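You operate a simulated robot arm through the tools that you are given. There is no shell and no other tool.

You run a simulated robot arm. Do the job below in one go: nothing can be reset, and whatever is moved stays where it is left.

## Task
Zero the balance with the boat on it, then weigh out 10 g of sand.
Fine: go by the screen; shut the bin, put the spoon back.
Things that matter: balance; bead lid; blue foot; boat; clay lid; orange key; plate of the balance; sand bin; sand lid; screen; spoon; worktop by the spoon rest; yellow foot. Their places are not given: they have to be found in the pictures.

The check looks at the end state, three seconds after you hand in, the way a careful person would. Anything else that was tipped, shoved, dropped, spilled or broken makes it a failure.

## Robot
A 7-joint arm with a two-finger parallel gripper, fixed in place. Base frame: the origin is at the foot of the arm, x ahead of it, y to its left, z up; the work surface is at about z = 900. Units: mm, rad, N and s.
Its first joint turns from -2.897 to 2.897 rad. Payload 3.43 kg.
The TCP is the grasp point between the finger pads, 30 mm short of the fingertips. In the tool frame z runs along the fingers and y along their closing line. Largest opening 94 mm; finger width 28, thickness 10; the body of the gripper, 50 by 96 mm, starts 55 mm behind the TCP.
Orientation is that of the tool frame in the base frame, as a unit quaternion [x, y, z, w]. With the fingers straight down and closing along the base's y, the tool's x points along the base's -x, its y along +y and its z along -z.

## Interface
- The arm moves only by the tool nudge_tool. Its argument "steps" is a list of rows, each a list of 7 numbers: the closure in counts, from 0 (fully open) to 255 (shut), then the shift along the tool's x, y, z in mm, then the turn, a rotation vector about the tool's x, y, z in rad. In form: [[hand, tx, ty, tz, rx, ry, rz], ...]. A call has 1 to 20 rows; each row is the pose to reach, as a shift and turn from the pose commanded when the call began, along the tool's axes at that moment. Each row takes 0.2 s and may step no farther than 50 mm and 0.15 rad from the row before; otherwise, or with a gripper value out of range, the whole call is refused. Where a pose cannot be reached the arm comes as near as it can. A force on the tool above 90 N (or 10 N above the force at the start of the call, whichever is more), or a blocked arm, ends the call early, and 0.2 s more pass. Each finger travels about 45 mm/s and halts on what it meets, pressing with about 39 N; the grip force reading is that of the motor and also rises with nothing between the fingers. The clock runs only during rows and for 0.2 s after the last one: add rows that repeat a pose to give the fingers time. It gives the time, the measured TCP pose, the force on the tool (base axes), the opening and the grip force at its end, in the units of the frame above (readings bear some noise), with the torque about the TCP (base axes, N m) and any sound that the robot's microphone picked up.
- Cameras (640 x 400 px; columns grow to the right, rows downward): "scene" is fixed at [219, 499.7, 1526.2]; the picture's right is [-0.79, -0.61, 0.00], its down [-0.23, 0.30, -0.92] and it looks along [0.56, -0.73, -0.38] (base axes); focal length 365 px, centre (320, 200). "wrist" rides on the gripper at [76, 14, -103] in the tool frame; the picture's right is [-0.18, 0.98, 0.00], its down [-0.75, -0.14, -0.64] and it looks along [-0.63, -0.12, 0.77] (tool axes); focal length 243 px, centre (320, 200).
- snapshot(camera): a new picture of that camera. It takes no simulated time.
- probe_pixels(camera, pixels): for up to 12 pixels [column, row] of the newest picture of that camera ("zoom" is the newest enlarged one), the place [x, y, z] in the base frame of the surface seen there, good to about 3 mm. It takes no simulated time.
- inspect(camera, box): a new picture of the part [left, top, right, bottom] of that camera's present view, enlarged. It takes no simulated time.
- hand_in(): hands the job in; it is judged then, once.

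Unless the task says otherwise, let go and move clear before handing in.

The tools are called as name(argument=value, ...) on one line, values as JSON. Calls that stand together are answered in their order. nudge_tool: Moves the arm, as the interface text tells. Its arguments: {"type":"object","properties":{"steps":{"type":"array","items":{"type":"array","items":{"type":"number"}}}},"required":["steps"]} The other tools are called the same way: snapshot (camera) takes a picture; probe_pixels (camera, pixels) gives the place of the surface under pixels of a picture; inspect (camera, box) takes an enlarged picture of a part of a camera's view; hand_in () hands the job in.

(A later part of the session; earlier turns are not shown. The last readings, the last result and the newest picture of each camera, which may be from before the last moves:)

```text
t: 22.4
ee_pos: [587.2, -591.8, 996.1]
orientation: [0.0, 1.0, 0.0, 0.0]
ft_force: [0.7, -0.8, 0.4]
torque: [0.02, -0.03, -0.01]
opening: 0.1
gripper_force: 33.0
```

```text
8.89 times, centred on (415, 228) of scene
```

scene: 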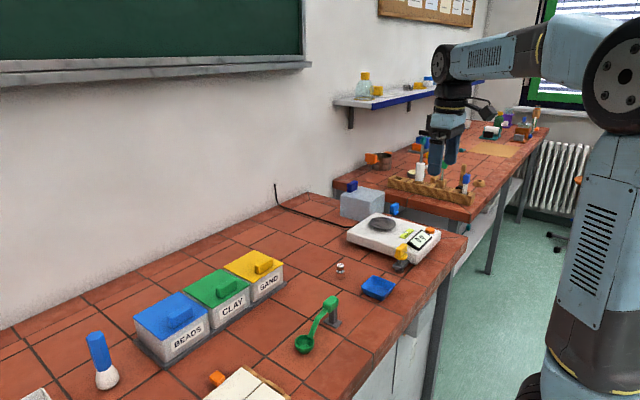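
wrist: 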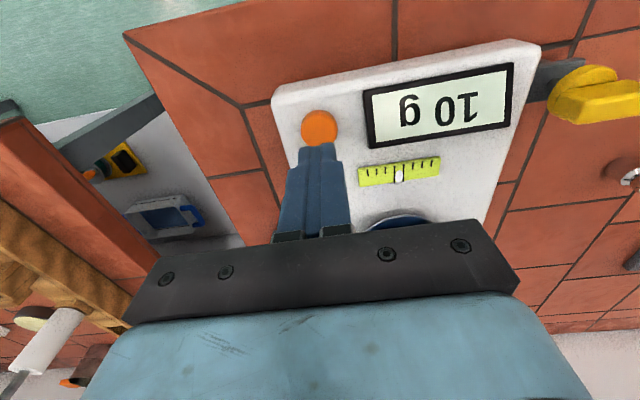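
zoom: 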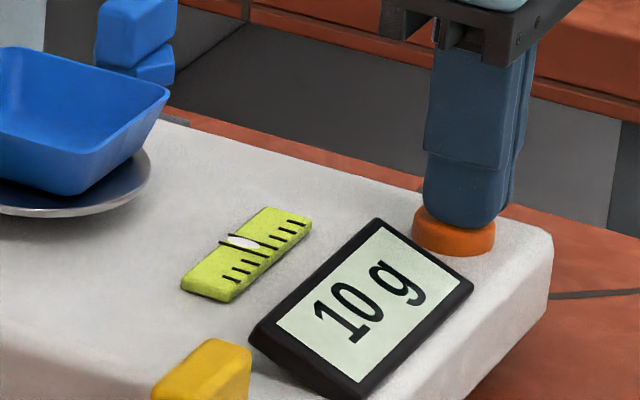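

No contact force yet and still 10 g; I'll keep pressing in 1 mm steps.

nudge_tool(steps=[[255, 0, 0, 1, 0, 0, 0], [255, 0, 0, 2, 0, 0, 0]])

inspect(camera="scene", box=[385, 205, 445, 250])

```text
t: 23.0
ee_pos: [586.0, -591.4, 993.6]
orientation: [-0.001, 1.0, -0.001, 0.001]
ft_force: [0.2, -0.5, 2.9]
torque: [0.01, -0.06, 0.0]
opening: 0.1
gripper_force: 33.0
heard: click
```

```text
8.89 times, centred on (415, 228) of scene
```

zoom: 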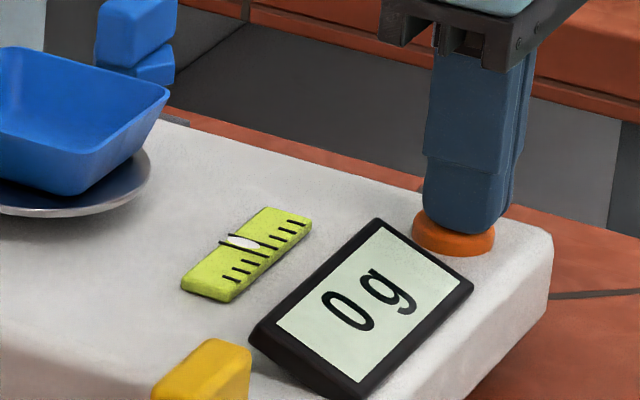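

A click was heard and the screen now reads 0 g with the boat on it. I'll retract upward and travel to above the sand lid's bar near (843,-68).

nudge_tool(steps=[[255, 0, 0, -20, 0, 0, 0], [255, 0, 0, -60, 0, 0, 0], [255, 0, 0, -100, 0, 0, 0], [200, 0, 0, -125, 0, 0, 0], [100, -20, 40, -125, 0, 0, 0], [60, -40, 82, -125, 0, 0, 0], [40, -61, 124, -125, 0, 0, 0], [40, -82, 167, -125, 0, 0, 0], [40, -103, 210, -125, 0, 0, 0], [40, -124, 253, -125, 0, 0, 0], [40, -145, 296, -125, 0, 0, 0], [40, -166, 339, -125, 0, 0, 0], [40, -187, 382, -125, 0, 0, 0], [40, -208, 424, -125, 0, 0, 0], [40, -229, 466, -125, 0, 0, 0], [40, -245, 500, -125, 0, 0, 0], [40, -257, 523, -125, 0, 0, 0]])

snapshot(camera="wrist")

snapshot(camera="scene")

inspect(camera="scene", box=[210, 220, 310, 300])

```text
t: 26.6
ee_pos: [843.1, -69.5, 1118.7]
orientation: [0.001, 1.0, 0.0, -0.001]
ft_force: [-0.4, -0.4, -0.4]
torque: [0.0, -0.02, 0.02]
opening: 79.3
gripper_force: 0.1
```

```text
taken
```

wrist: 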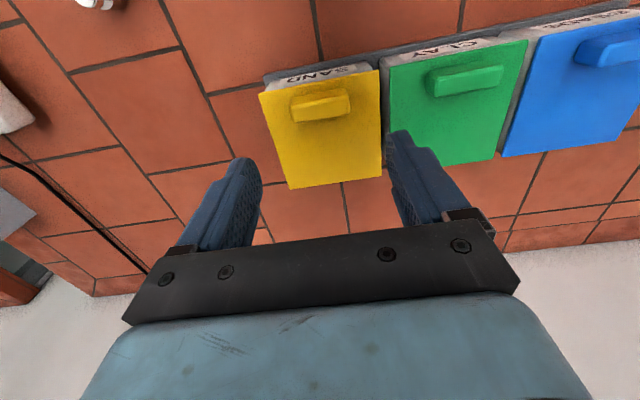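

```text
taken
```

scene: 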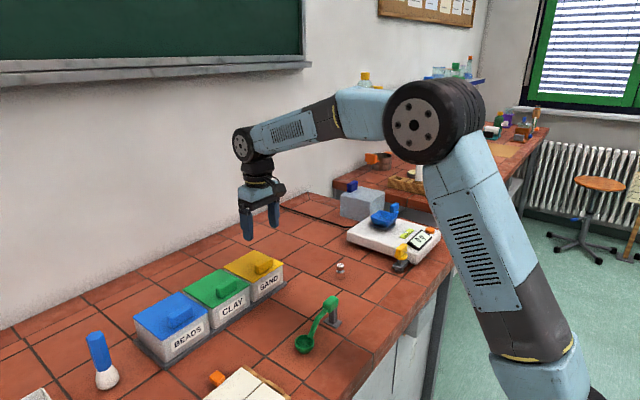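

```text
5.00 times, centred on (260, 260) of scene
```

zoom: 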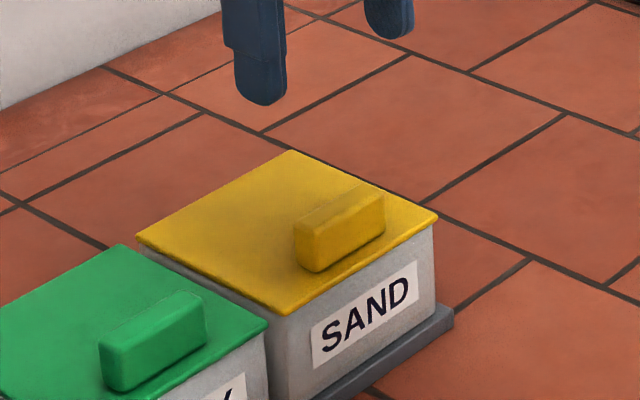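

The lid and its bar are plainly visible; I'll probe the bar corners once more from this nearly overhead view.

inspect(camera="wrist", box=[250, 60, 400, 200])

probe_pixels(camera="wrist", pixels=[[291, 105], [294, 120], [350, 110], [348, 94], [320, 108], [320, 116], [320, 104], [262, 95], [379, 72], [382, 176], [290, 188], [330, 150]])

```text
2.86 times, centred on (325, 130) of wrist
```

zoom: 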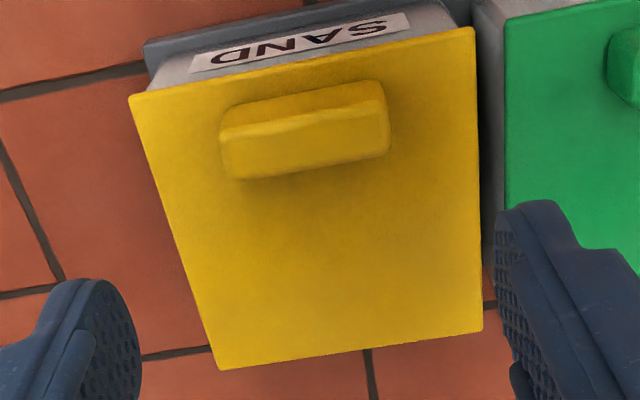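

```text
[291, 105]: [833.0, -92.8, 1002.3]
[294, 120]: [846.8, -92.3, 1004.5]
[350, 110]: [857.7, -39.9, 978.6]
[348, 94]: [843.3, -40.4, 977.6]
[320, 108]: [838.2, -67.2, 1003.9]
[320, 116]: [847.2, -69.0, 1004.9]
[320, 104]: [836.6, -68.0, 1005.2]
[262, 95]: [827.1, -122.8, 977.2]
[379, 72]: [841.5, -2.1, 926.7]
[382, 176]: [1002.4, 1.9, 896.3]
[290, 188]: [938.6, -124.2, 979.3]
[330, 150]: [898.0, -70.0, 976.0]
```

The bar spans x 833–850, y -93 to -42, top z 1005. I'll descend so the tips straddle only its upper half (tips z≈990), then close.

nudge_tool(steps=[[40, 1, 2, 35, 0, 0, 0], [40, 1, 2, 70, 0, 0, 0], [40, 1, 2, 90, 0, 0, 0], [40, 1, 2, 99, 0, 0, 0], [80, 1, 2, 99, 0, 0, 0], [110, 1, 2, 99, 0, 0, 0], [125, 1, 2, 99, 0, 0, 0], [135, 1, 2, 99, 0, 0, 0], [140, 1, 2, 99, 0, 0, 0]])

inspect(camera="scene", box=[210, 220, 310, 300])

snapshot(camera="wrist")

```text
t: 28.6
ee_pos: [841.5, -70.6, 1017.5]
orientation: [0.001, 1.0, -0.001, 0.0]
ft_force: [1.5, -27.5, -2.5]
torque: [-0.94, 0.04, -0.02]
opening: 53.1
gripper_force: 43.0
```

```text
5.00 times, centred on (260, 260) of scene
```

zoom: 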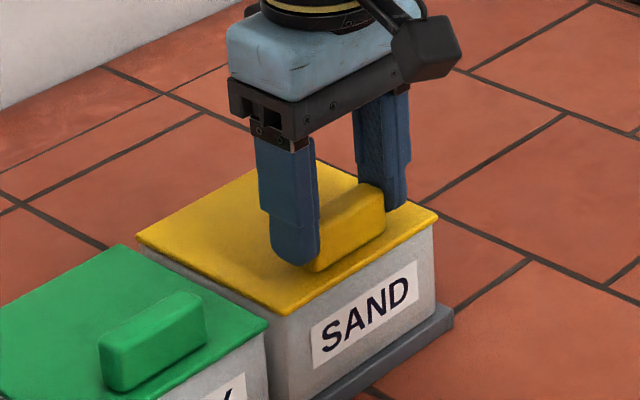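

```text
taken
```

wrist: 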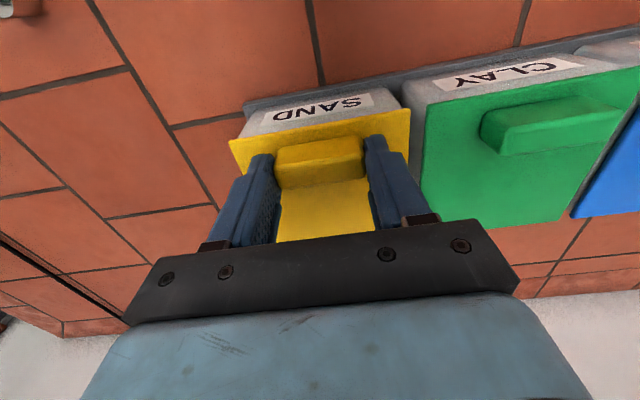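

The fingers hold the bar (53 mm) but with a -27 N sideways force, so the grip is off centre by a couple of mm. I'll ease the hand in -y to relieve it.

nudge_tool(steps=[[140, 0, -1.5, 0, 0, 0, 0], [140, 0, -3, 0, 0, 0, 0]])

```text
t: 29.2
ee_pos: [842.3, -69.6, 1018.4]
orientation: [-0.002, 1.0, 0.0, -0.001]
ft_force: [-1.3, -15.1, -0.4]
torque: [-0.47, 0.1, -0.58]
opening: 53.3
gripper_force: 45.1
```

The sideways force halved to -15 N; another 3 mm should null it.

nudge_tool(steps=[[140, 0, -1.5, 0, 0, 0, 0], [140, 0, -3, 0, 0, 0, 0]])

```text
t: 29.8
ee_pos: [841.3, -70.0, 1018.6]
orientation: [-0.001, 1.0, 0.002, -0.001]
ft_force: [-2.6, 7.8, -1.9]
torque: [0.42, 0.21, -0.64]
opening: 53.4
gripper_force: 45.2
```

The sideways force is now small (+8 N). I'll test by lifting the bar 8 mm and looking at whether the back edge stays (hinge) or the whole lid rises.

nudge_tool(steps=[[140, 0, 1, -2, 0, 0, 0], [140, 0, 1, -4, 0, 0, 0], [140, 0, 1, -6, 0, 0, 0], [140, 0, 1, -8, 0, 0, 0]])

inspect(camera="scene", box=[210, 220, 310, 300])

snapshot(camera="wrist")

```text
t: 30.8
ee_pos: [842.7, -69.8, 1026.7]
orientation: [-0.002, 1.0, 0.0, -0.001]
ft_force: [6.4, 20.1, -15.9]
torque: [0.46, 1.18, -0.05]
opening: 53.3
gripper_force: 44.8
```

```text
5.00 times, centred on (260, 260) of scene
```

zoom: 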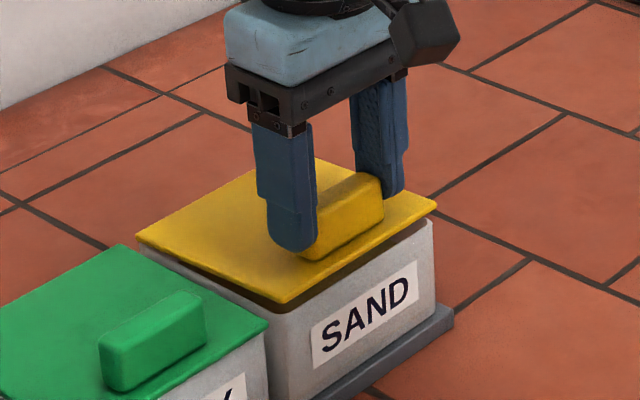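

```text
taken
```

wrist: 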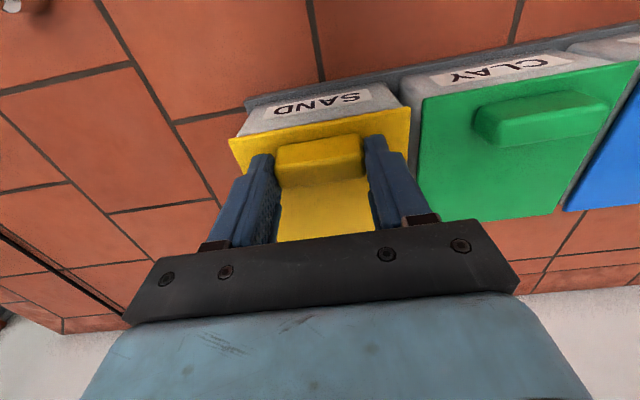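

The front edge lifted while the back edge stayed put, so the lid is hinged at the back (x≈938). I'll follow its arc in stages, easing the grip so the bar can pivot between the pads.

nudge_tool(steps=[[125, -2, 1, 0, 0, 0, 0], [125, -5, 1, -8, 0, 0, 0], [125, -9, 1, -16, 0, 0, 0], [125, -13, 1, -24, 0, 0, 0]])

inspect(camera="scene", box=[210, 210, 310, 290])

```text
t: 31.8
ee_pos: [854.6, -70.2, 1050.5]
orientation: [-0.001, 1.0, 0.0, 0.0]
ft_force: [-9.9, 23.5, -8.9]
torque: [0.6, 1.47, -0.03]
opening: 53.4
gripper_force: 45.1
```

```text
5.00 times, centred on (260, 250) of scene
```

zoom: 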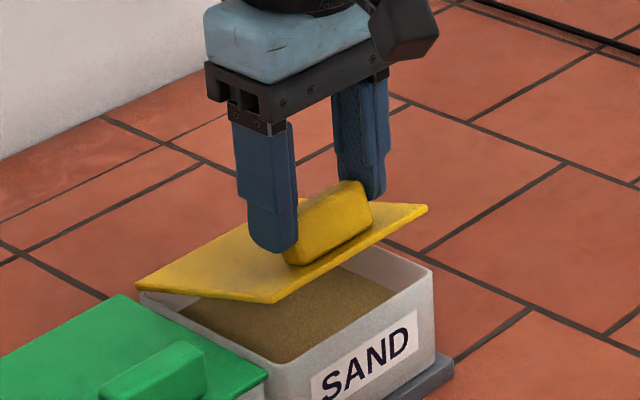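

The lid is opening to about 20° and the sand is visible inside. I'll continue along the arc towards 60°.

nudge_tool(steps=[[125, -5, 2, -7, 0, 0, 0], [125, -10.6, 2, -13.6, 0, 0, 0], [125, -17, 2, -20, 0, 0, 0], [125, -23.4, 2, -25.1, 0, 0, 0], [125, -30.5, 2, -30, 0, 0, 0], [125, -37.9, 2, -34.2, 0, 0, 0]])

inspect(camera="scene", box=[210, 200, 310, 280])

```text
t: 33.2
ee_pos: [892.7, -67.5, 1085.4]
orientation: [0.0, 1.0, 0.0, 0.0]
ft_force: [-17.7, 2.1, 2.7]
torque: [-0.13, 1.67, -0.05]
opening: 53.6
gripper_force: 44.9
```

```text
5.00 times, centred on (260, 240) of scene
```

zoom: 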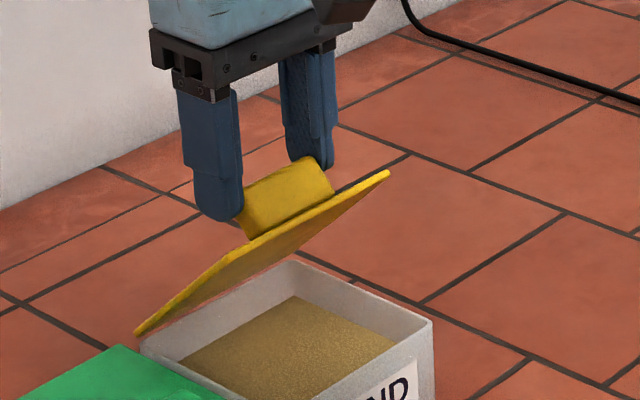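

The lid is at about 50° with low forces. I'll continue the arc to about 85°.

nudge_tool(steps=[[125, -8, 0, -3.7, 0, 0, 0], [125, -16, 0, -6.5, 0, 0, 0], [125, -24.5, 0, -8.7, 0, 0, 0], [125, -32.8, 0, -10.1, 0, 0, 0], [125, -41, 0, -10.8, 0, 0, 0], [125, -49.9, 0, -10.8, 0, 0, 0], [125, -58.5, 0, -10, 0, 0, 0]])

inspect(camera="scene", box=[190, 190, 310, 280])

snapshot(camera="wrist")

```text
t: 34.8
ee_pos: [951.9, -68.9, 1096.1]
orientation: [0.001, 1.0, 0.0, 0.0]
ft_force: [-1.6, -4.6, 3.3]
torque: [-0.16, 0.2, 0.03]
opening: 54.0
gripper_force: 24.0
```

```text
4.44 times, centred on (250, 235) of scene
```

zoom: 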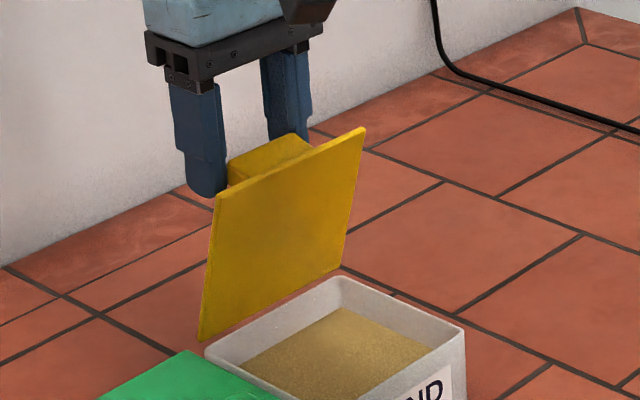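

```text
taken
```

wrist: 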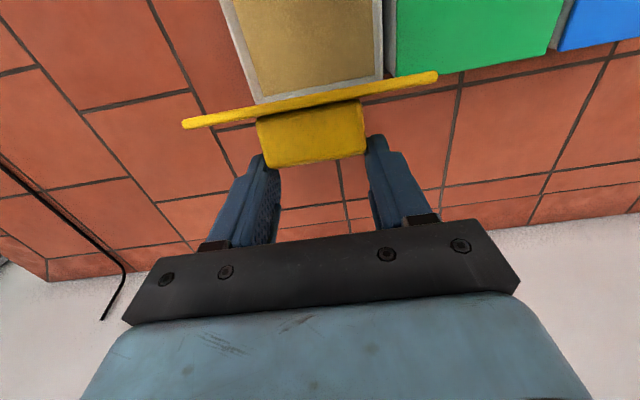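

The lid is near 87°. I need to know the room behind it before going past vertical, so I'll probe the wall and the lid.

probe_pixels(camera="zoom", pixels=[[60, 100], [100, 150], [400, 60], [280, 200], [230, 300], [350, 150], [220, 200], [10, 262], [100, 215], [350, 370], [250, 345], [340, 285]])

probe_pixels(camera="wrist", pixels=[[300, 240], [540, 230], [340, 225], [310, 150], [310, 115], [185, 122], [435, 76], [240, 20], [380, 50], [310, 40]])

```text
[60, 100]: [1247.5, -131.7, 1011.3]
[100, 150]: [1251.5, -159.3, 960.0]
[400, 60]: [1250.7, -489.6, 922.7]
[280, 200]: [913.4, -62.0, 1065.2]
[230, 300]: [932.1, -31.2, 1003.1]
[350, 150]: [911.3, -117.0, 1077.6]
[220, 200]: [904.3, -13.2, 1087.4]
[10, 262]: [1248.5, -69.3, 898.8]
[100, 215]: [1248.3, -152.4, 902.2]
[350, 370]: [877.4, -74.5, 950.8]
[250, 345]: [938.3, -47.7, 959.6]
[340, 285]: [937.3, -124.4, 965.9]
```

```text
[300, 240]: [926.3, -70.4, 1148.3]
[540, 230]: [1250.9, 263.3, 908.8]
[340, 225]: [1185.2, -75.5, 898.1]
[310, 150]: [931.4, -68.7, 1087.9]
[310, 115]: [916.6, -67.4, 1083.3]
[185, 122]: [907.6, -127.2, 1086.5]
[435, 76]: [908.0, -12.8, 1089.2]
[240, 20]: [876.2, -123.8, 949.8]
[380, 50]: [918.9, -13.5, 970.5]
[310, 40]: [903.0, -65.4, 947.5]
```

The wall is far behind (x≈1250). The lid's top edge is at (907,1088), meaning it's actually at about 75° and the bar sits at the front edge of the pads. I'll look closer at the contact.

inspect(camera="wrist", box=[180, 60, 460, 240])

inspect(camera="scene", box=[215, 200, 295, 280])

```text
2.22 times, centred on (320, 150) of wrist
```

zoom: 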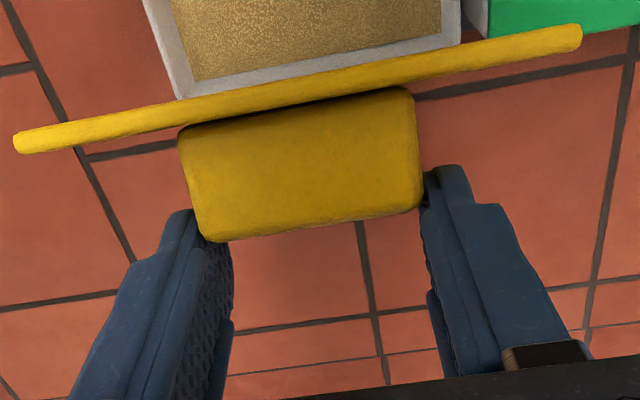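

```text
5.00 times, centred on (255, 240) of scene
```

zoom: 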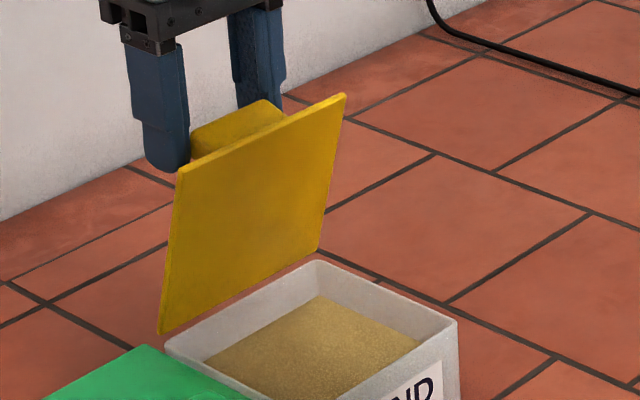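

The bar is only held at the pads' front edges. I'll tighten the grip and move +x a few mm to see if the lid follows or has reached a stop.

nudge_tool(steps=[[140, 0, 0, 0, 0, 0, 0], [140, -2, 0, 0, 0, 0, 0], [140, -4, 0, 0, 0, 0, 0]])

inspect(camera="wrist", box=[180, 60, 460, 240])

probe_pixels(camera="zoom", pixels=[[100, 125], [300, 95], [500, 50], [300, 180]])

```text
t: 35.6
ee_pos: [954.9, -70.3, 1096.0]
orientation: [0.0, 1.0, 0.0, -0.001]
ft_force: [-11.9, -8.4, 2.3]
torque: [-0.07, 1.45, 0.1]
opening: 53.6
gripper_force: 44.6
```

```text
2.22 times, centred on (320, 150) of wrist
```

zoom: 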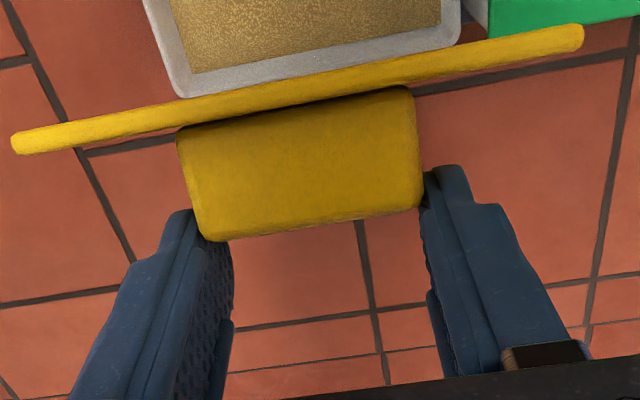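

```text
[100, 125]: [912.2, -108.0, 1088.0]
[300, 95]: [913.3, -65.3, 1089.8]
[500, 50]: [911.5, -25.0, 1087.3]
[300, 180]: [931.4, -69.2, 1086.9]
```

The lid followed (top edge now at x≈912), so it isn't at a stop. I'll keep drawing it back along the arc in small steps.

nudge_tool(steps=[[145, -4, 0, 0, 0, 0, 0], [145, -8, 0, 0, 0, 0, 0], [145, -12, 0, 0.5, 0, 0, 0], [145, -16, 0, 1.5, 0, 0, 0], [145, -20, 0, 2.5, 0, 0, 0]])

inspect(camera="wrist", box=[180, 60, 460, 240])

probe_pixels(camera="zoom", pixels=[[100, 125], [300, 95], [500, 50], [300, 180]])

```text
t: 36.8
ee_pos: [973.1, -69.8, 1094.0]
orientation: [0.0, 1.0, 0.0, 0.001]
ft_force: [-10.2, -14.0, 4.8]
torque: [-0.12, 1.34, 0.13]
opening: 53.7
gripper_force: 45.4
```

```text
2.22 times, centred on (320, 150) of wrist
```

zoom: 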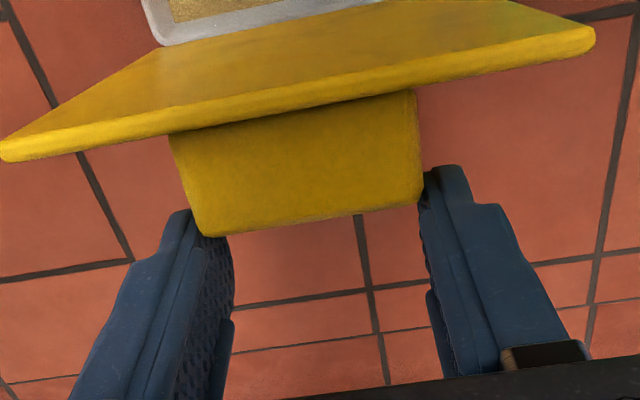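

```text
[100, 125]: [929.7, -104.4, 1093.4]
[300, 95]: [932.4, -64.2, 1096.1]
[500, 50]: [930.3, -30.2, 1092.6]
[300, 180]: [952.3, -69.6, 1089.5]
```

The top edge is now at x≈930 (about 86°), still following. I'll go another 20 mm to pass vertical.

nudge_tool(steps=[[145, -4, 0, 0.5, 0, 0, 0], [145, -8, 0, 1, 0, 0, 0], [145, -12, 0, 2, 0, 0, 0], [145, -16, 0, 3, 0, 0, 0], [145, -20, 0, 4, 0, 0, 0]])

inspect(camera="wrist", box=[180, 60, 460, 240])

probe_pixels(camera="zoom", pixels=[[100, 140], [300, 110], [500, 65], [300, 180]])

```text
t: 38.0
ee_pos: [993.8, -69.6, 1089.7]
orientation: [0.0, 1.0, 0.0, 0.0]
ft_force: [-7.9, -18.9, 10.4]
torque: [-0.15, 1.33, 0.26]
opening: 53.4
gripper_force: 44.7
```

```text
2.22 times, centred on (320, 150) of wrist
```

zoom: 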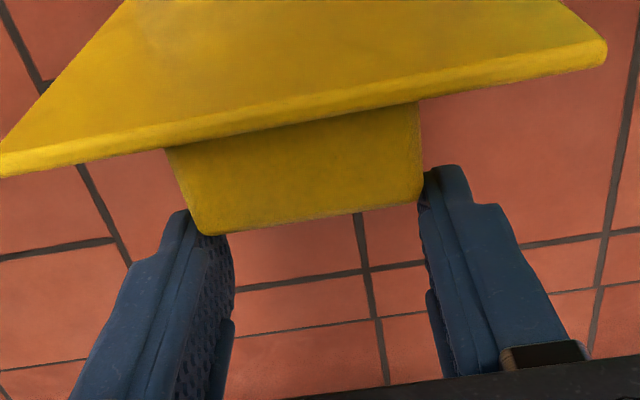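

```text
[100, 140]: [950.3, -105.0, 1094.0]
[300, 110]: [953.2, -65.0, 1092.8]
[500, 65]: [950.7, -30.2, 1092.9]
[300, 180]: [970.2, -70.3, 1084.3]
```

The top edge is at x≈951 (about 97°), now past vertical. A little farther, then I'll check whether there's a stop.

nudge_tool(steps=[[145, -4, 0, 1, 0, 0, 0], [145, -8, 0, 2, 0, 0, 0], [145, -12, 0, 3.5, 0, 0, 0]])

inspect(camera="wrist", box=[180, 60, 460, 240])

probe_pixels(camera="zoom", pixels=[[100, 145], [300, 115], [500, 75], [300, 180]])

inspect(camera="scene", box=[190, 190, 310, 280])

```text
t: 38.8
ee_pos: [1007.3, -70.3, 1083.6]
orientation: [-0.001, 1.0, 0.0, 0.0]
ft_force: [-9.1, -19.5, -0.3]
torque: [-0.15, 0.94, 0.24]
opening: 53.2
gripper_force: 45.1
```

```text
2.22 times, centred on (320, 150) of wrist
```

zoom: 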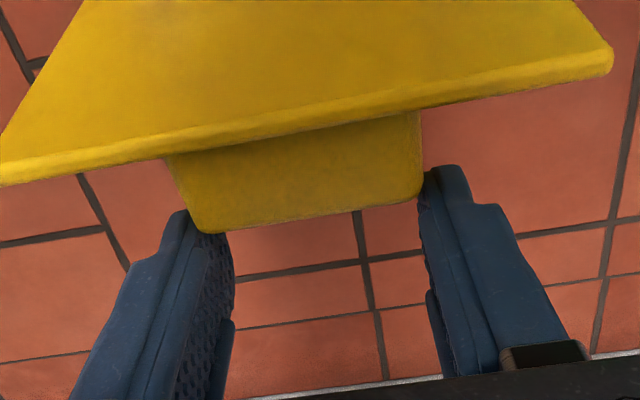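

```text
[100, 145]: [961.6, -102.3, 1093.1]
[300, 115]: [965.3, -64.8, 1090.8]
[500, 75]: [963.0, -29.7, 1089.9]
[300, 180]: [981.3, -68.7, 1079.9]
```

```text
4.44 times, centred on (250, 235) of scene
```

zoom: 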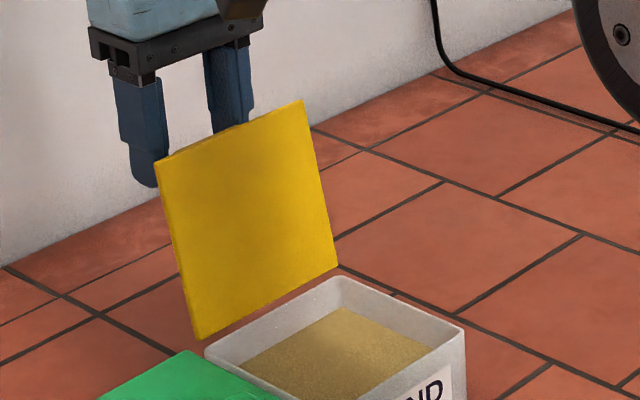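

The lid is at about 102°. I'll open the fingers just slightly and see whether it stays.

nudge_tool(steps=[[115, 0, 0, 0, 0, 0, 0], [108, 0, 0, 0, 0, 0, 0], [104, 0, 0, 0, 0, 0, 0]])

inspect(camera="wrist", box=[180, 60, 460, 240])

probe_pixels(camera="zoom", pixels=[[100, 145], [300, 115], [500, 75], [300, 180]])

```text
t: 39.6
ee_pos: [1008.1, -67.4, 1085.7]
orientation: [-0.001, 1.0, 0.0, 0.0]
ft_force: [0.0, -3.1, -0.4]
torque: [-0.03, -0.09, 0.07]
opening: 57.8
gripper_force: 1.8
```

```text
2.22 times, centred on (320, 150) of wrist
```

zoom: 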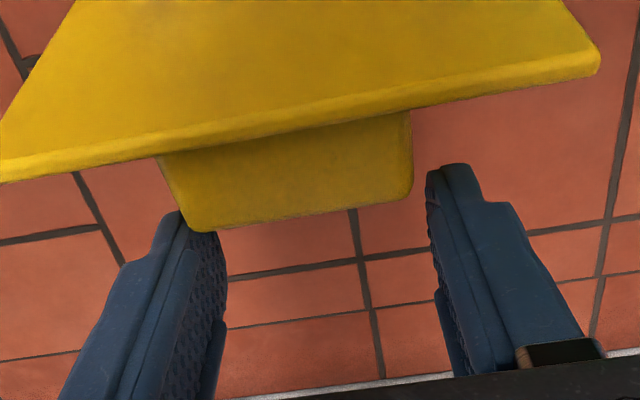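

```text
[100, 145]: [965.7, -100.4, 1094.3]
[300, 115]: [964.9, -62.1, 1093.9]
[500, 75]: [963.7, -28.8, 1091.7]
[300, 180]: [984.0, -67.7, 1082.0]
```

The lid stays where it is (top edge still x≈964), so it holds open by itself. I'll open fully and back off upward.

nudge_tool(steps=[[80, 0, -2, 0, 0, 0, 0], [40, 0, -2, 0, 0, 0, 0], [40, 0, -2, 0, 0, 0, 0], [40, 0, -2, -20, 0, 0, 0], [40, 0, -2, -50, 0, 0, 0], [40, 0, -2, -80, 0, 0, 0]])

inspect(camera="scene", box=[190, 190, 310, 280])

snapshot(camera="wrist")

```text
t: 41.0
ee_pos: [1008.2, -70.6, 1163.8]
orientation: [-0.001, 1.0, -0.001, -0.001]
ft_force: [0.6, 0.0, 0.1]
torque: [0.0, -0.02, -0.02]
opening: 79.1
gripper_force: 0.0
```

```text
4.44 times, centred on (250, 235) of scene
```

zoom: 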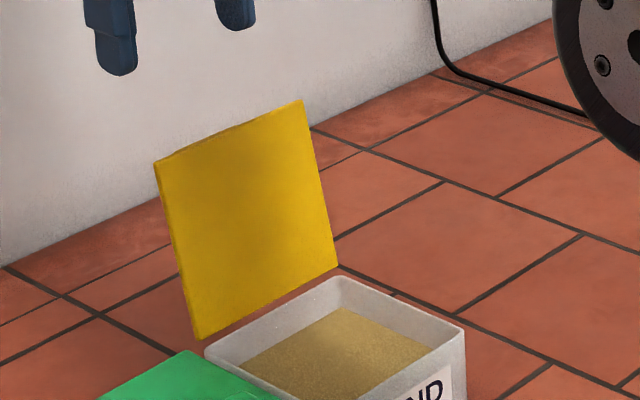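

```text
taken
```

wrist: 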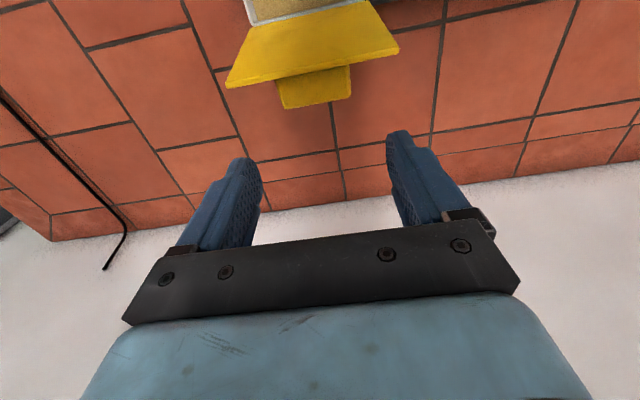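

The lid stands open on its own. I'll probe the bin's inside from the scene picture while the view is clear.

inspect(camera="scene", box=[220, 235, 300, 295])

probe_pixels(camera="zoom", pixels=[[80, 215], [180, 140], [340, 195], [230, 285], [215, 165], [310, 200], [225, 255], [120, 220], [210, 205], [250, 170], [190, 240], [95, 205]])

```text
6.67 times, centred on (260, 265) of scene
```

zoom: 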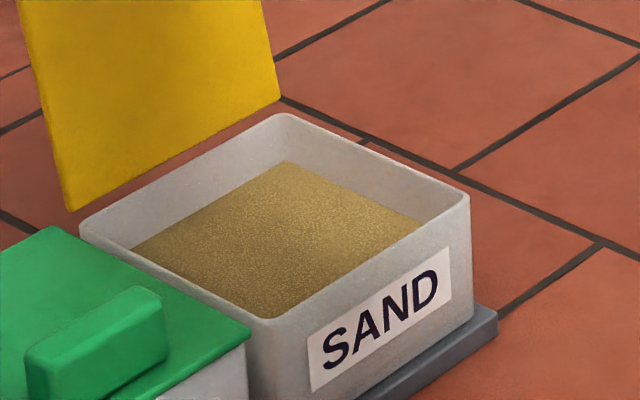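

```text
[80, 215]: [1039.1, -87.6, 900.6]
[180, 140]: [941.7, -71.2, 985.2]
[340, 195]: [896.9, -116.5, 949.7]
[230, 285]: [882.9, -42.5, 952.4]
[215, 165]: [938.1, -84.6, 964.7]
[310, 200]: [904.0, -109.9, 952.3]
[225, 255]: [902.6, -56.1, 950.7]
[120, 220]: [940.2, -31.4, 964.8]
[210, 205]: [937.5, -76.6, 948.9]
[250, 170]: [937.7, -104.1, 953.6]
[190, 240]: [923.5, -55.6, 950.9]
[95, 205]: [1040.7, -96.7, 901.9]
```

The sand lies flat at z≈950 with the bin's rim at z≈973. Next I'll travel to above the spoon's handle block (628,-75), turning the hand a quarter turn so that the fingers close along x.

nudge_tool(steps=[[40, 30, 0, -10, 0, 0, -0.143], [40, 65, 0, -10, 0, 0, -0.286], [40, 100, 0, -10, 0, 0, -0.428], [40, 135, 0, -10, 0, 0, -0.571], [40, 170, 0, -5, 0, 0, -0.714], [40, 205, -1, 10, 0, 0, -0.857], [40, 240, -2, 25, 0, 0, -1.0], [40, 275, -3, 40, 0, 0, -1.143], [40, 310, -4, 55, 0, 0, -1.286], [40, 345, -4, 70, 0, 0, -1.428], [40, 380, -4, 84, 0, 0, -1.571]])

snapshot(camera="wrist")

snapshot(camera="scene")

inspect(camera="scene", box=[280, 270, 360, 370])

```text
t: 43.4
ee_pos: [626.9, -75.9, 1082.6]
orientation: [0.708, -0.706, 0.0, 0.0]
ft_force: [-0.7, -0.3, 0.5]
torque: [-0.01, -0.01, 0.0]
opening: 79.4
gripper_force: 0.0
```

```text
taken
```

wrist: 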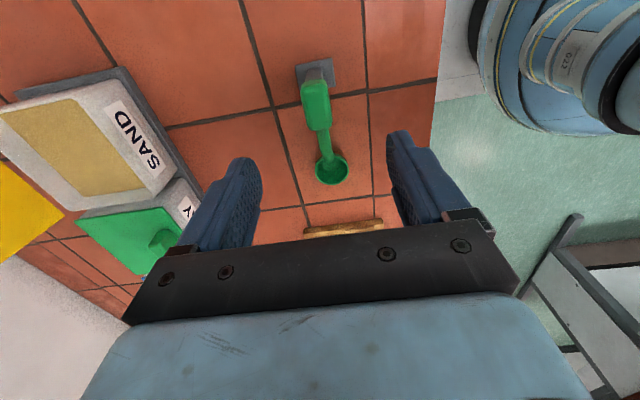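

```text
taken
```

scene: 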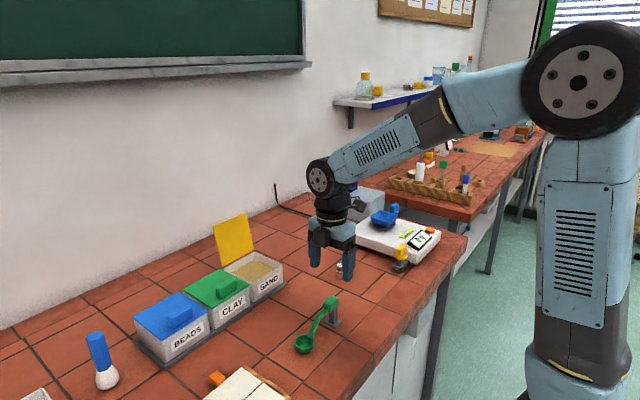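

```text
4.00 times, centred on (320, 320) of scene
```

zoom: 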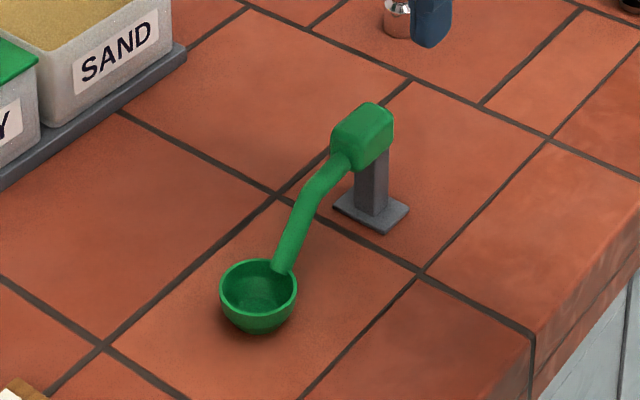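

The hand is above the spoon, with the handle block at (316,105) in the wrist view. I'll zoom and probe the block's faces for exact centring.

inspect(camera="wrist", box=[270, 50, 370, 200])

probe_pixels(camera="zoom", pixels=[[287, 95], [340, 92], [300, 185], [350, 180], [318, 140], [325, 170], [310, 60], [330, 45], [285, 130], [345, 130], [355, 70], [290, 65]])

```text
2.67 times, centred on (320, 125) of wrist
```

zoom: 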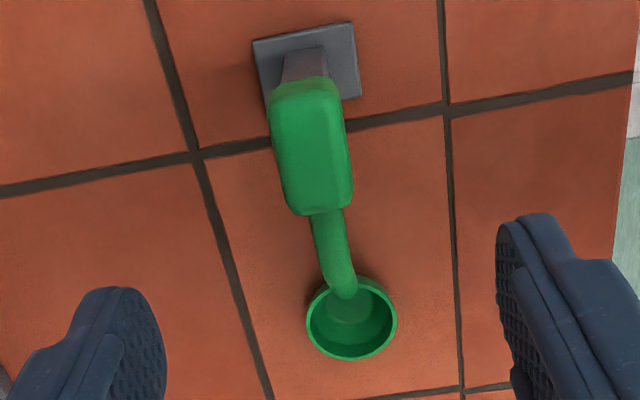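

```text
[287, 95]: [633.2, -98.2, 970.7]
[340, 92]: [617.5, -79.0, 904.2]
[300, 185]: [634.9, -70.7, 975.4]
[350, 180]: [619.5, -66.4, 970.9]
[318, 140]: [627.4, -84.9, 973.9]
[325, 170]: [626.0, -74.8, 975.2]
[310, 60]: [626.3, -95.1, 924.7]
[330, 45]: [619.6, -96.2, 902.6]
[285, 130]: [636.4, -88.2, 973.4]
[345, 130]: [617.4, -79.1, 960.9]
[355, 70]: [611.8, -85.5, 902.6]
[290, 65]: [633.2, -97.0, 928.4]
```

The block spans x 616.5–637.5 and y about -101 to -61, top z 976. I'll descend over it (tool x is now base -y) with tips at z≈946, and check before closing.

nudge_tool(steps=[[40, 4.6, 0, 35, 0, 0, 0], [40, 4.6, 0, 70, 0, 0, 0], [90, 4.6, 0, 95, 0, 0, 0], [120, 4.6, 0, 106, 0, 0, 0], [120, 4.6, 0, 106, 0, 0, 0]])

inspect(camera="scene", box=[280, 270, 360, 370])

snapshot(camera="wrist")

```text
t: 44.6
ee_pos: [628.0, -79.0, 976.6]
orientation: [0.708, -0.706, 0.0, 0.0]
ft_force: [0.0, 0.2, -0.7]
torque: [-0.03, 0.02, -0.01]
opening: 49.8
gripper_force: 0.0
```

```text
4.00 times, centred on (320, 320) of scene
```

zoom: 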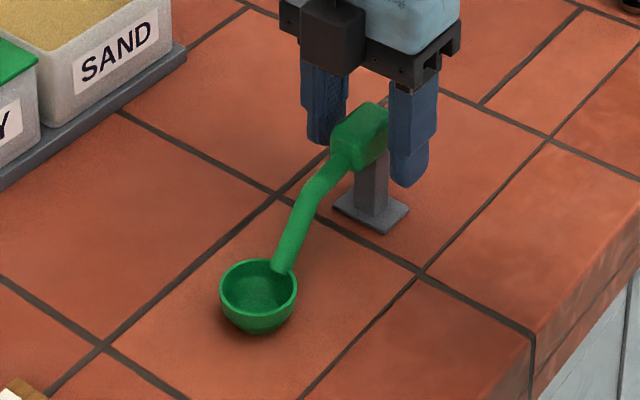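

```text
taken
```

wrist: 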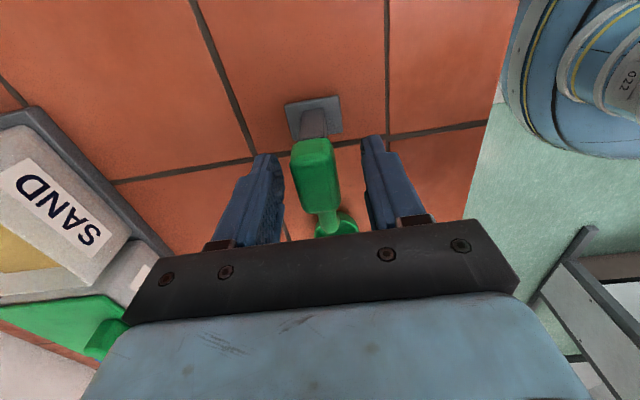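

The fingers flank the block evenly. I'll close on it gradually.

nudge_tool(steps=[[170, 1, 0, 0, 0, 0, 0], [190, 1, 0, 0, 0, 0, 0], [200, 1, 0, 0, 0, 0, 0], [215, 1, 0, 0, 0, 0, 0], [235, 1, 0, 0, 0, 0, 0], [235, 1, 0, 0, 0, 0, 0]])

inspect(camera="scene", box=[280, 270, 360, 370])

```text
t: 46.0
ee_pos: [627.2, -80.1, 976.4]
orientation: [0.708, -0.707, 0.0, 0.001]
ft_force: [0.3, -0.3, 0.3]
torque: [-0.01, -0.04, -0.06]
opening: 27.0
gripper_force: 38.2
```

```text
4.00 times, centred on (320, 320) of scene
```

zoom: 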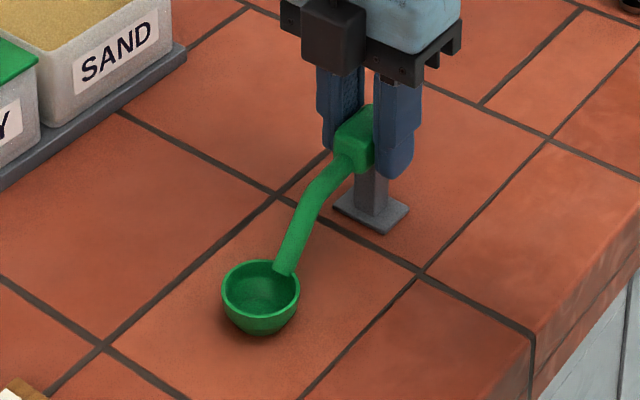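

The block is gripped firmly at 27 mm. I'll lift straight up and check the spoon comes along level.

nudge_tool(steps=[[235, 0, 0, -5, 0, 0, 0], [235, 0, 0, -20, 0, 0, 0], [235, 0, 0, -45, 0, 0, 0], [235, 0, 0, -80, 0, 0, 0], [235, 0, 0, -110, 0, 0, 0], [235, 0, 0, -110, 0, 0, 0]])

inspect(camera="scene", box=[270, 230, 370, 355])

snapshot(camera="wrist")

```text
t: 47.4
ee_pos: [626.9, -80.6, 1085.6]
orientation: [0.708, -0.706, 0.0, -0.001]
ft_force: [-0.4, 0.0, -0.5]
torque: [-0.03, 0.0, 0.02]
opening: 27.4
gripper_force: 39.2
```

```text
3.20 times, centred on (320, 292) of scene
```

zoom: 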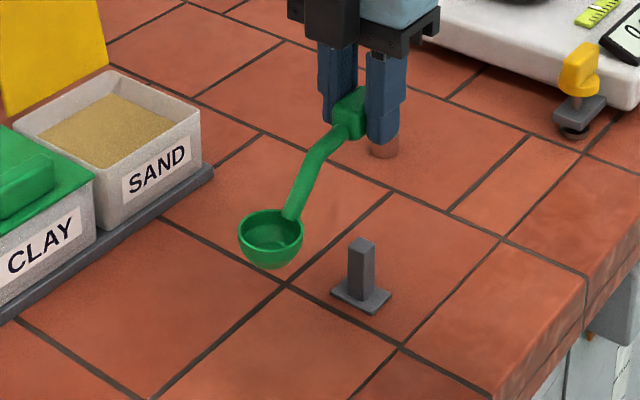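

```text
taken
```

wrist: 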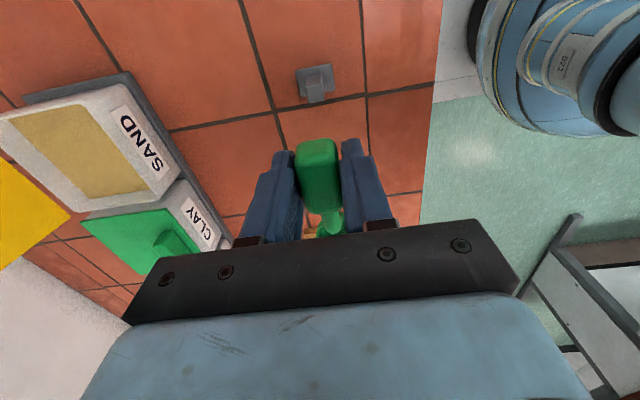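

The spoon is lifted off a plain post. I'll probe the bowl rim and the post top for offsets.

inspect(camera="scene", box=[330, 240, 410, 330])

inspect(camera="scene", box=[330, 285, 400, 335])

inspect(camera="scene", box=[335, 250, 390, 330])

probe_pixels(camera="scene", pixels=[[345, 301], [354, 294], [363, 303], [354, 309], [354, 303], [346, 305], [372, 300], [382, 308], [380, 321]])

```text
4.44 times, centred on (370, 285) of scene
```

zoom: 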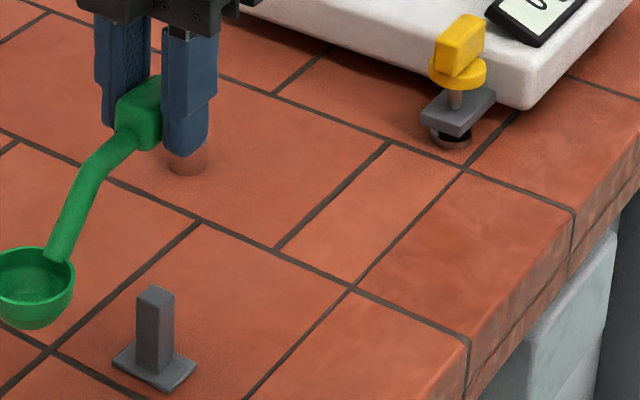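

```text
8.00 times, centred on (365, 310) of scene
```

zoom: 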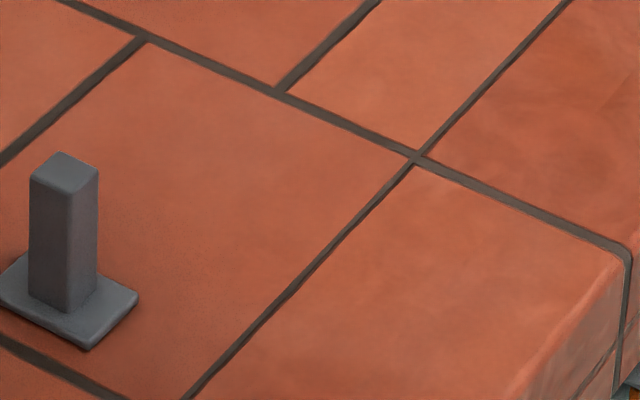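

```text
5.00 times, centred on (362, 290) of scene
```

zoom: 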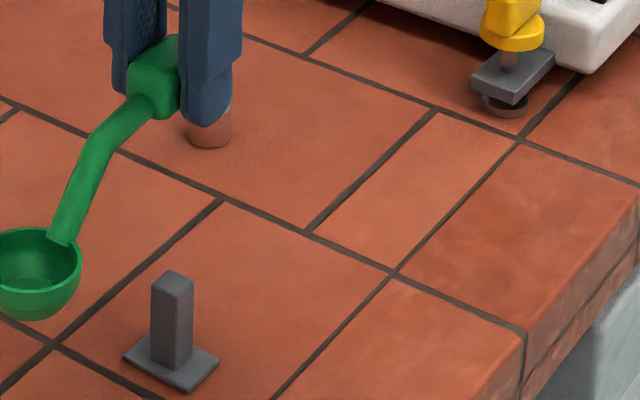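

```text
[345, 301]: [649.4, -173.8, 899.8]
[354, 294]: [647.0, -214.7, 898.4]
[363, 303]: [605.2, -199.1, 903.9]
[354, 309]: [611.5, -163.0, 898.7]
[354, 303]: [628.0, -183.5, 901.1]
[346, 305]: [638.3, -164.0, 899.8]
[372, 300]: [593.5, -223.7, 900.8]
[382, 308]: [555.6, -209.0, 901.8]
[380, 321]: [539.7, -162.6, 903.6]
```

I picked wrong pixels; the bowl is near scene (305,303) and the post top near (333,306). I'll zoom there and probe.

inspect(camera="scene", box=[285, 270, 349, 330])

probe_pixels(camera="scene", pixels=[[295, 302], [305, 296], [314, 304], [305, 310], [305, 303], [305, 313], [333, 306], [332, 313], [325, 319], [336, 326], [340, 322], [329, 311]])

```text
6.67 times, centred on (317, 300) of scene
```

zoom: 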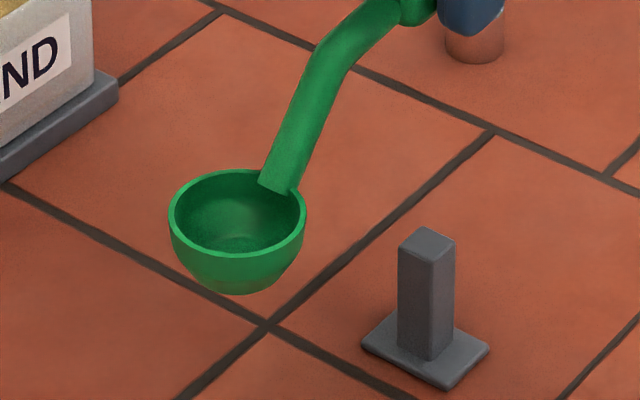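

```text
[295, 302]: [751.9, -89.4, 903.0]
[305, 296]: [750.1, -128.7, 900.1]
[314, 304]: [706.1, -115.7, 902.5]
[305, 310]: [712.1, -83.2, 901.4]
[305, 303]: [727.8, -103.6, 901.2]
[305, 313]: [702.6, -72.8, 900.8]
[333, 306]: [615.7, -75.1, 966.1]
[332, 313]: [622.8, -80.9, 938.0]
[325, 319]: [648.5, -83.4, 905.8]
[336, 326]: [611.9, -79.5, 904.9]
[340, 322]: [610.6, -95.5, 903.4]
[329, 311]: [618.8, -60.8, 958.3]
```

The "scene" probe used the older snapshot, so I'll probe the newest zoomed picture instead.

probe_pixels(camera="zoom", pixels=[[172, 215], [235, 172], [303, 215], [237, 256], [235, 240], [240, 290], [425, 245], [425, 230], [412, 335], [440, 300], [365, 345], [450, 385]])

probe_pixels(camera="zoom", pixels=[[190, 190], [280, 180], [290, 240], [195, 245], [270, 185], [310, 110], [350, 55], [425, 5], [400, 255], [455, 240], [430, 265], [487, 348]])

```text
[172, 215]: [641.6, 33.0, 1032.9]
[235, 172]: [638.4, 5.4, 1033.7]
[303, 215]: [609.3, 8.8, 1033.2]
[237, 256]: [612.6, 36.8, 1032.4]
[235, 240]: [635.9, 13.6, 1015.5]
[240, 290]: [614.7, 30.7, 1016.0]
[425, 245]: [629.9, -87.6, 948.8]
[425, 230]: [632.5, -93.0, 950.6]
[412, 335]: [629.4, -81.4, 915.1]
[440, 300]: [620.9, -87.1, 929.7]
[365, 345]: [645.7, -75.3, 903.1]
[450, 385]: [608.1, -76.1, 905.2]
```

```text
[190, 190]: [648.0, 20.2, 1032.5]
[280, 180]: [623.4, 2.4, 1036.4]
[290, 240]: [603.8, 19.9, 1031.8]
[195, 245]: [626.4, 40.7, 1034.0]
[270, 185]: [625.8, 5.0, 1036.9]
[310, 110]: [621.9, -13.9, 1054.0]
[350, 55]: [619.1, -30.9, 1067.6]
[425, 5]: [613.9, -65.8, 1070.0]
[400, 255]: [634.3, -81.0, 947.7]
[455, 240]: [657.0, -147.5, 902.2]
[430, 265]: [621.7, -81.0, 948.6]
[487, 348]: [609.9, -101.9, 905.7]
```

The bowl rim centre sits 101 mm in +y and 52.5 mm below the TCP, and the post's top is at z≈949, centre (628,-87). I'll carry the empty spoon above the bin, pitching the bowl nose-down 30° on the way.

nudge_tool(steps=[[235, 0, -20, -25, 0, 0, 0], [235, 7, -60, -25, 0, 0.087, 0], [235, 14, -100, -25, 0, 0.174, 0], [235, 21, -140, -25, 0, 0.262, 0], [235, 28, -180, -25, 0, 0.349, 0], [235, 36, -218, -20, 0, 0.436, 0], [235, 42.6, -246.1, -12, 0, 0.524, 0], [235, 42.6, -246.1, -12, 0, 0.524, 0]])

inspect(camera="scene", box=[200, 190, 320, 310])

snapshot(camera="wrist")

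```text
t: 49.2
ee_pos: [872.2, -121.4, 1097.5]
orientation: [0.683, -0.682, 0.183, 0.185]
ft_force: [0.7, 0.5, -0.3]
torque: [-0.01, 0.01, -0.01]
opening: 27.2
gripper_force: 38.9
```

```text
3.33 times, centred on (260, 250) of scene
```

zoom: 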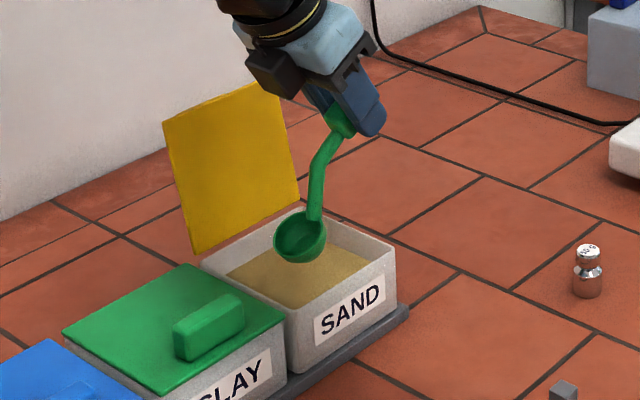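

```text
taken
```

wrist: 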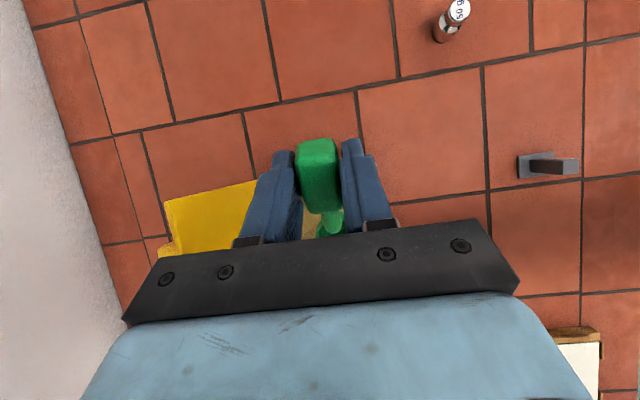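

The bowl hangs nose-down over the sand, clear of the lid. I'll probe its rim and the bin's inner edges to verify my geometry.

inspect(camera="scene", box=[250, 225, 330, 285])

probe_pixels(camera="zoom", pixels=[[110, 190], [200, 190], [155, 145], [155, 230], [100, 290], [230, 330], [380, 210], [200, 260], [300, 250], [230, 345], [375, 220], [150, 240]])

```text
6.67 times, centred on (290, 255) of scene
```

zoom: 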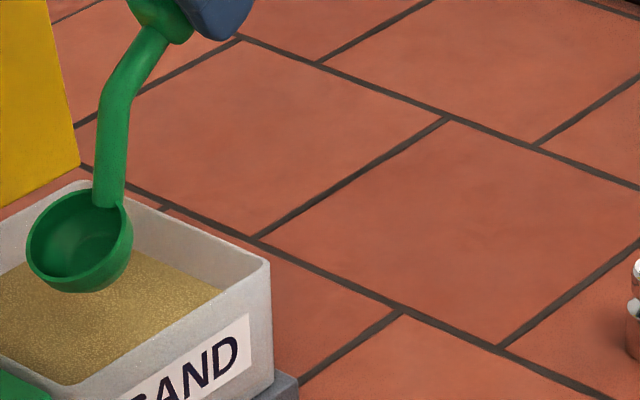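

```text
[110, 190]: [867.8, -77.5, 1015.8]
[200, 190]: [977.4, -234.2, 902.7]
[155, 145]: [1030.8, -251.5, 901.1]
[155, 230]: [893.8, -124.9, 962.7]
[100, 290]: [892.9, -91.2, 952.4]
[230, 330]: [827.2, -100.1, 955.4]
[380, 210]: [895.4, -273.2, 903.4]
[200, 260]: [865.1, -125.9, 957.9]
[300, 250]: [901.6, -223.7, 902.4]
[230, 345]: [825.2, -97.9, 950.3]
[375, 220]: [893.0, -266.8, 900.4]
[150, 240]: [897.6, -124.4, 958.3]
```

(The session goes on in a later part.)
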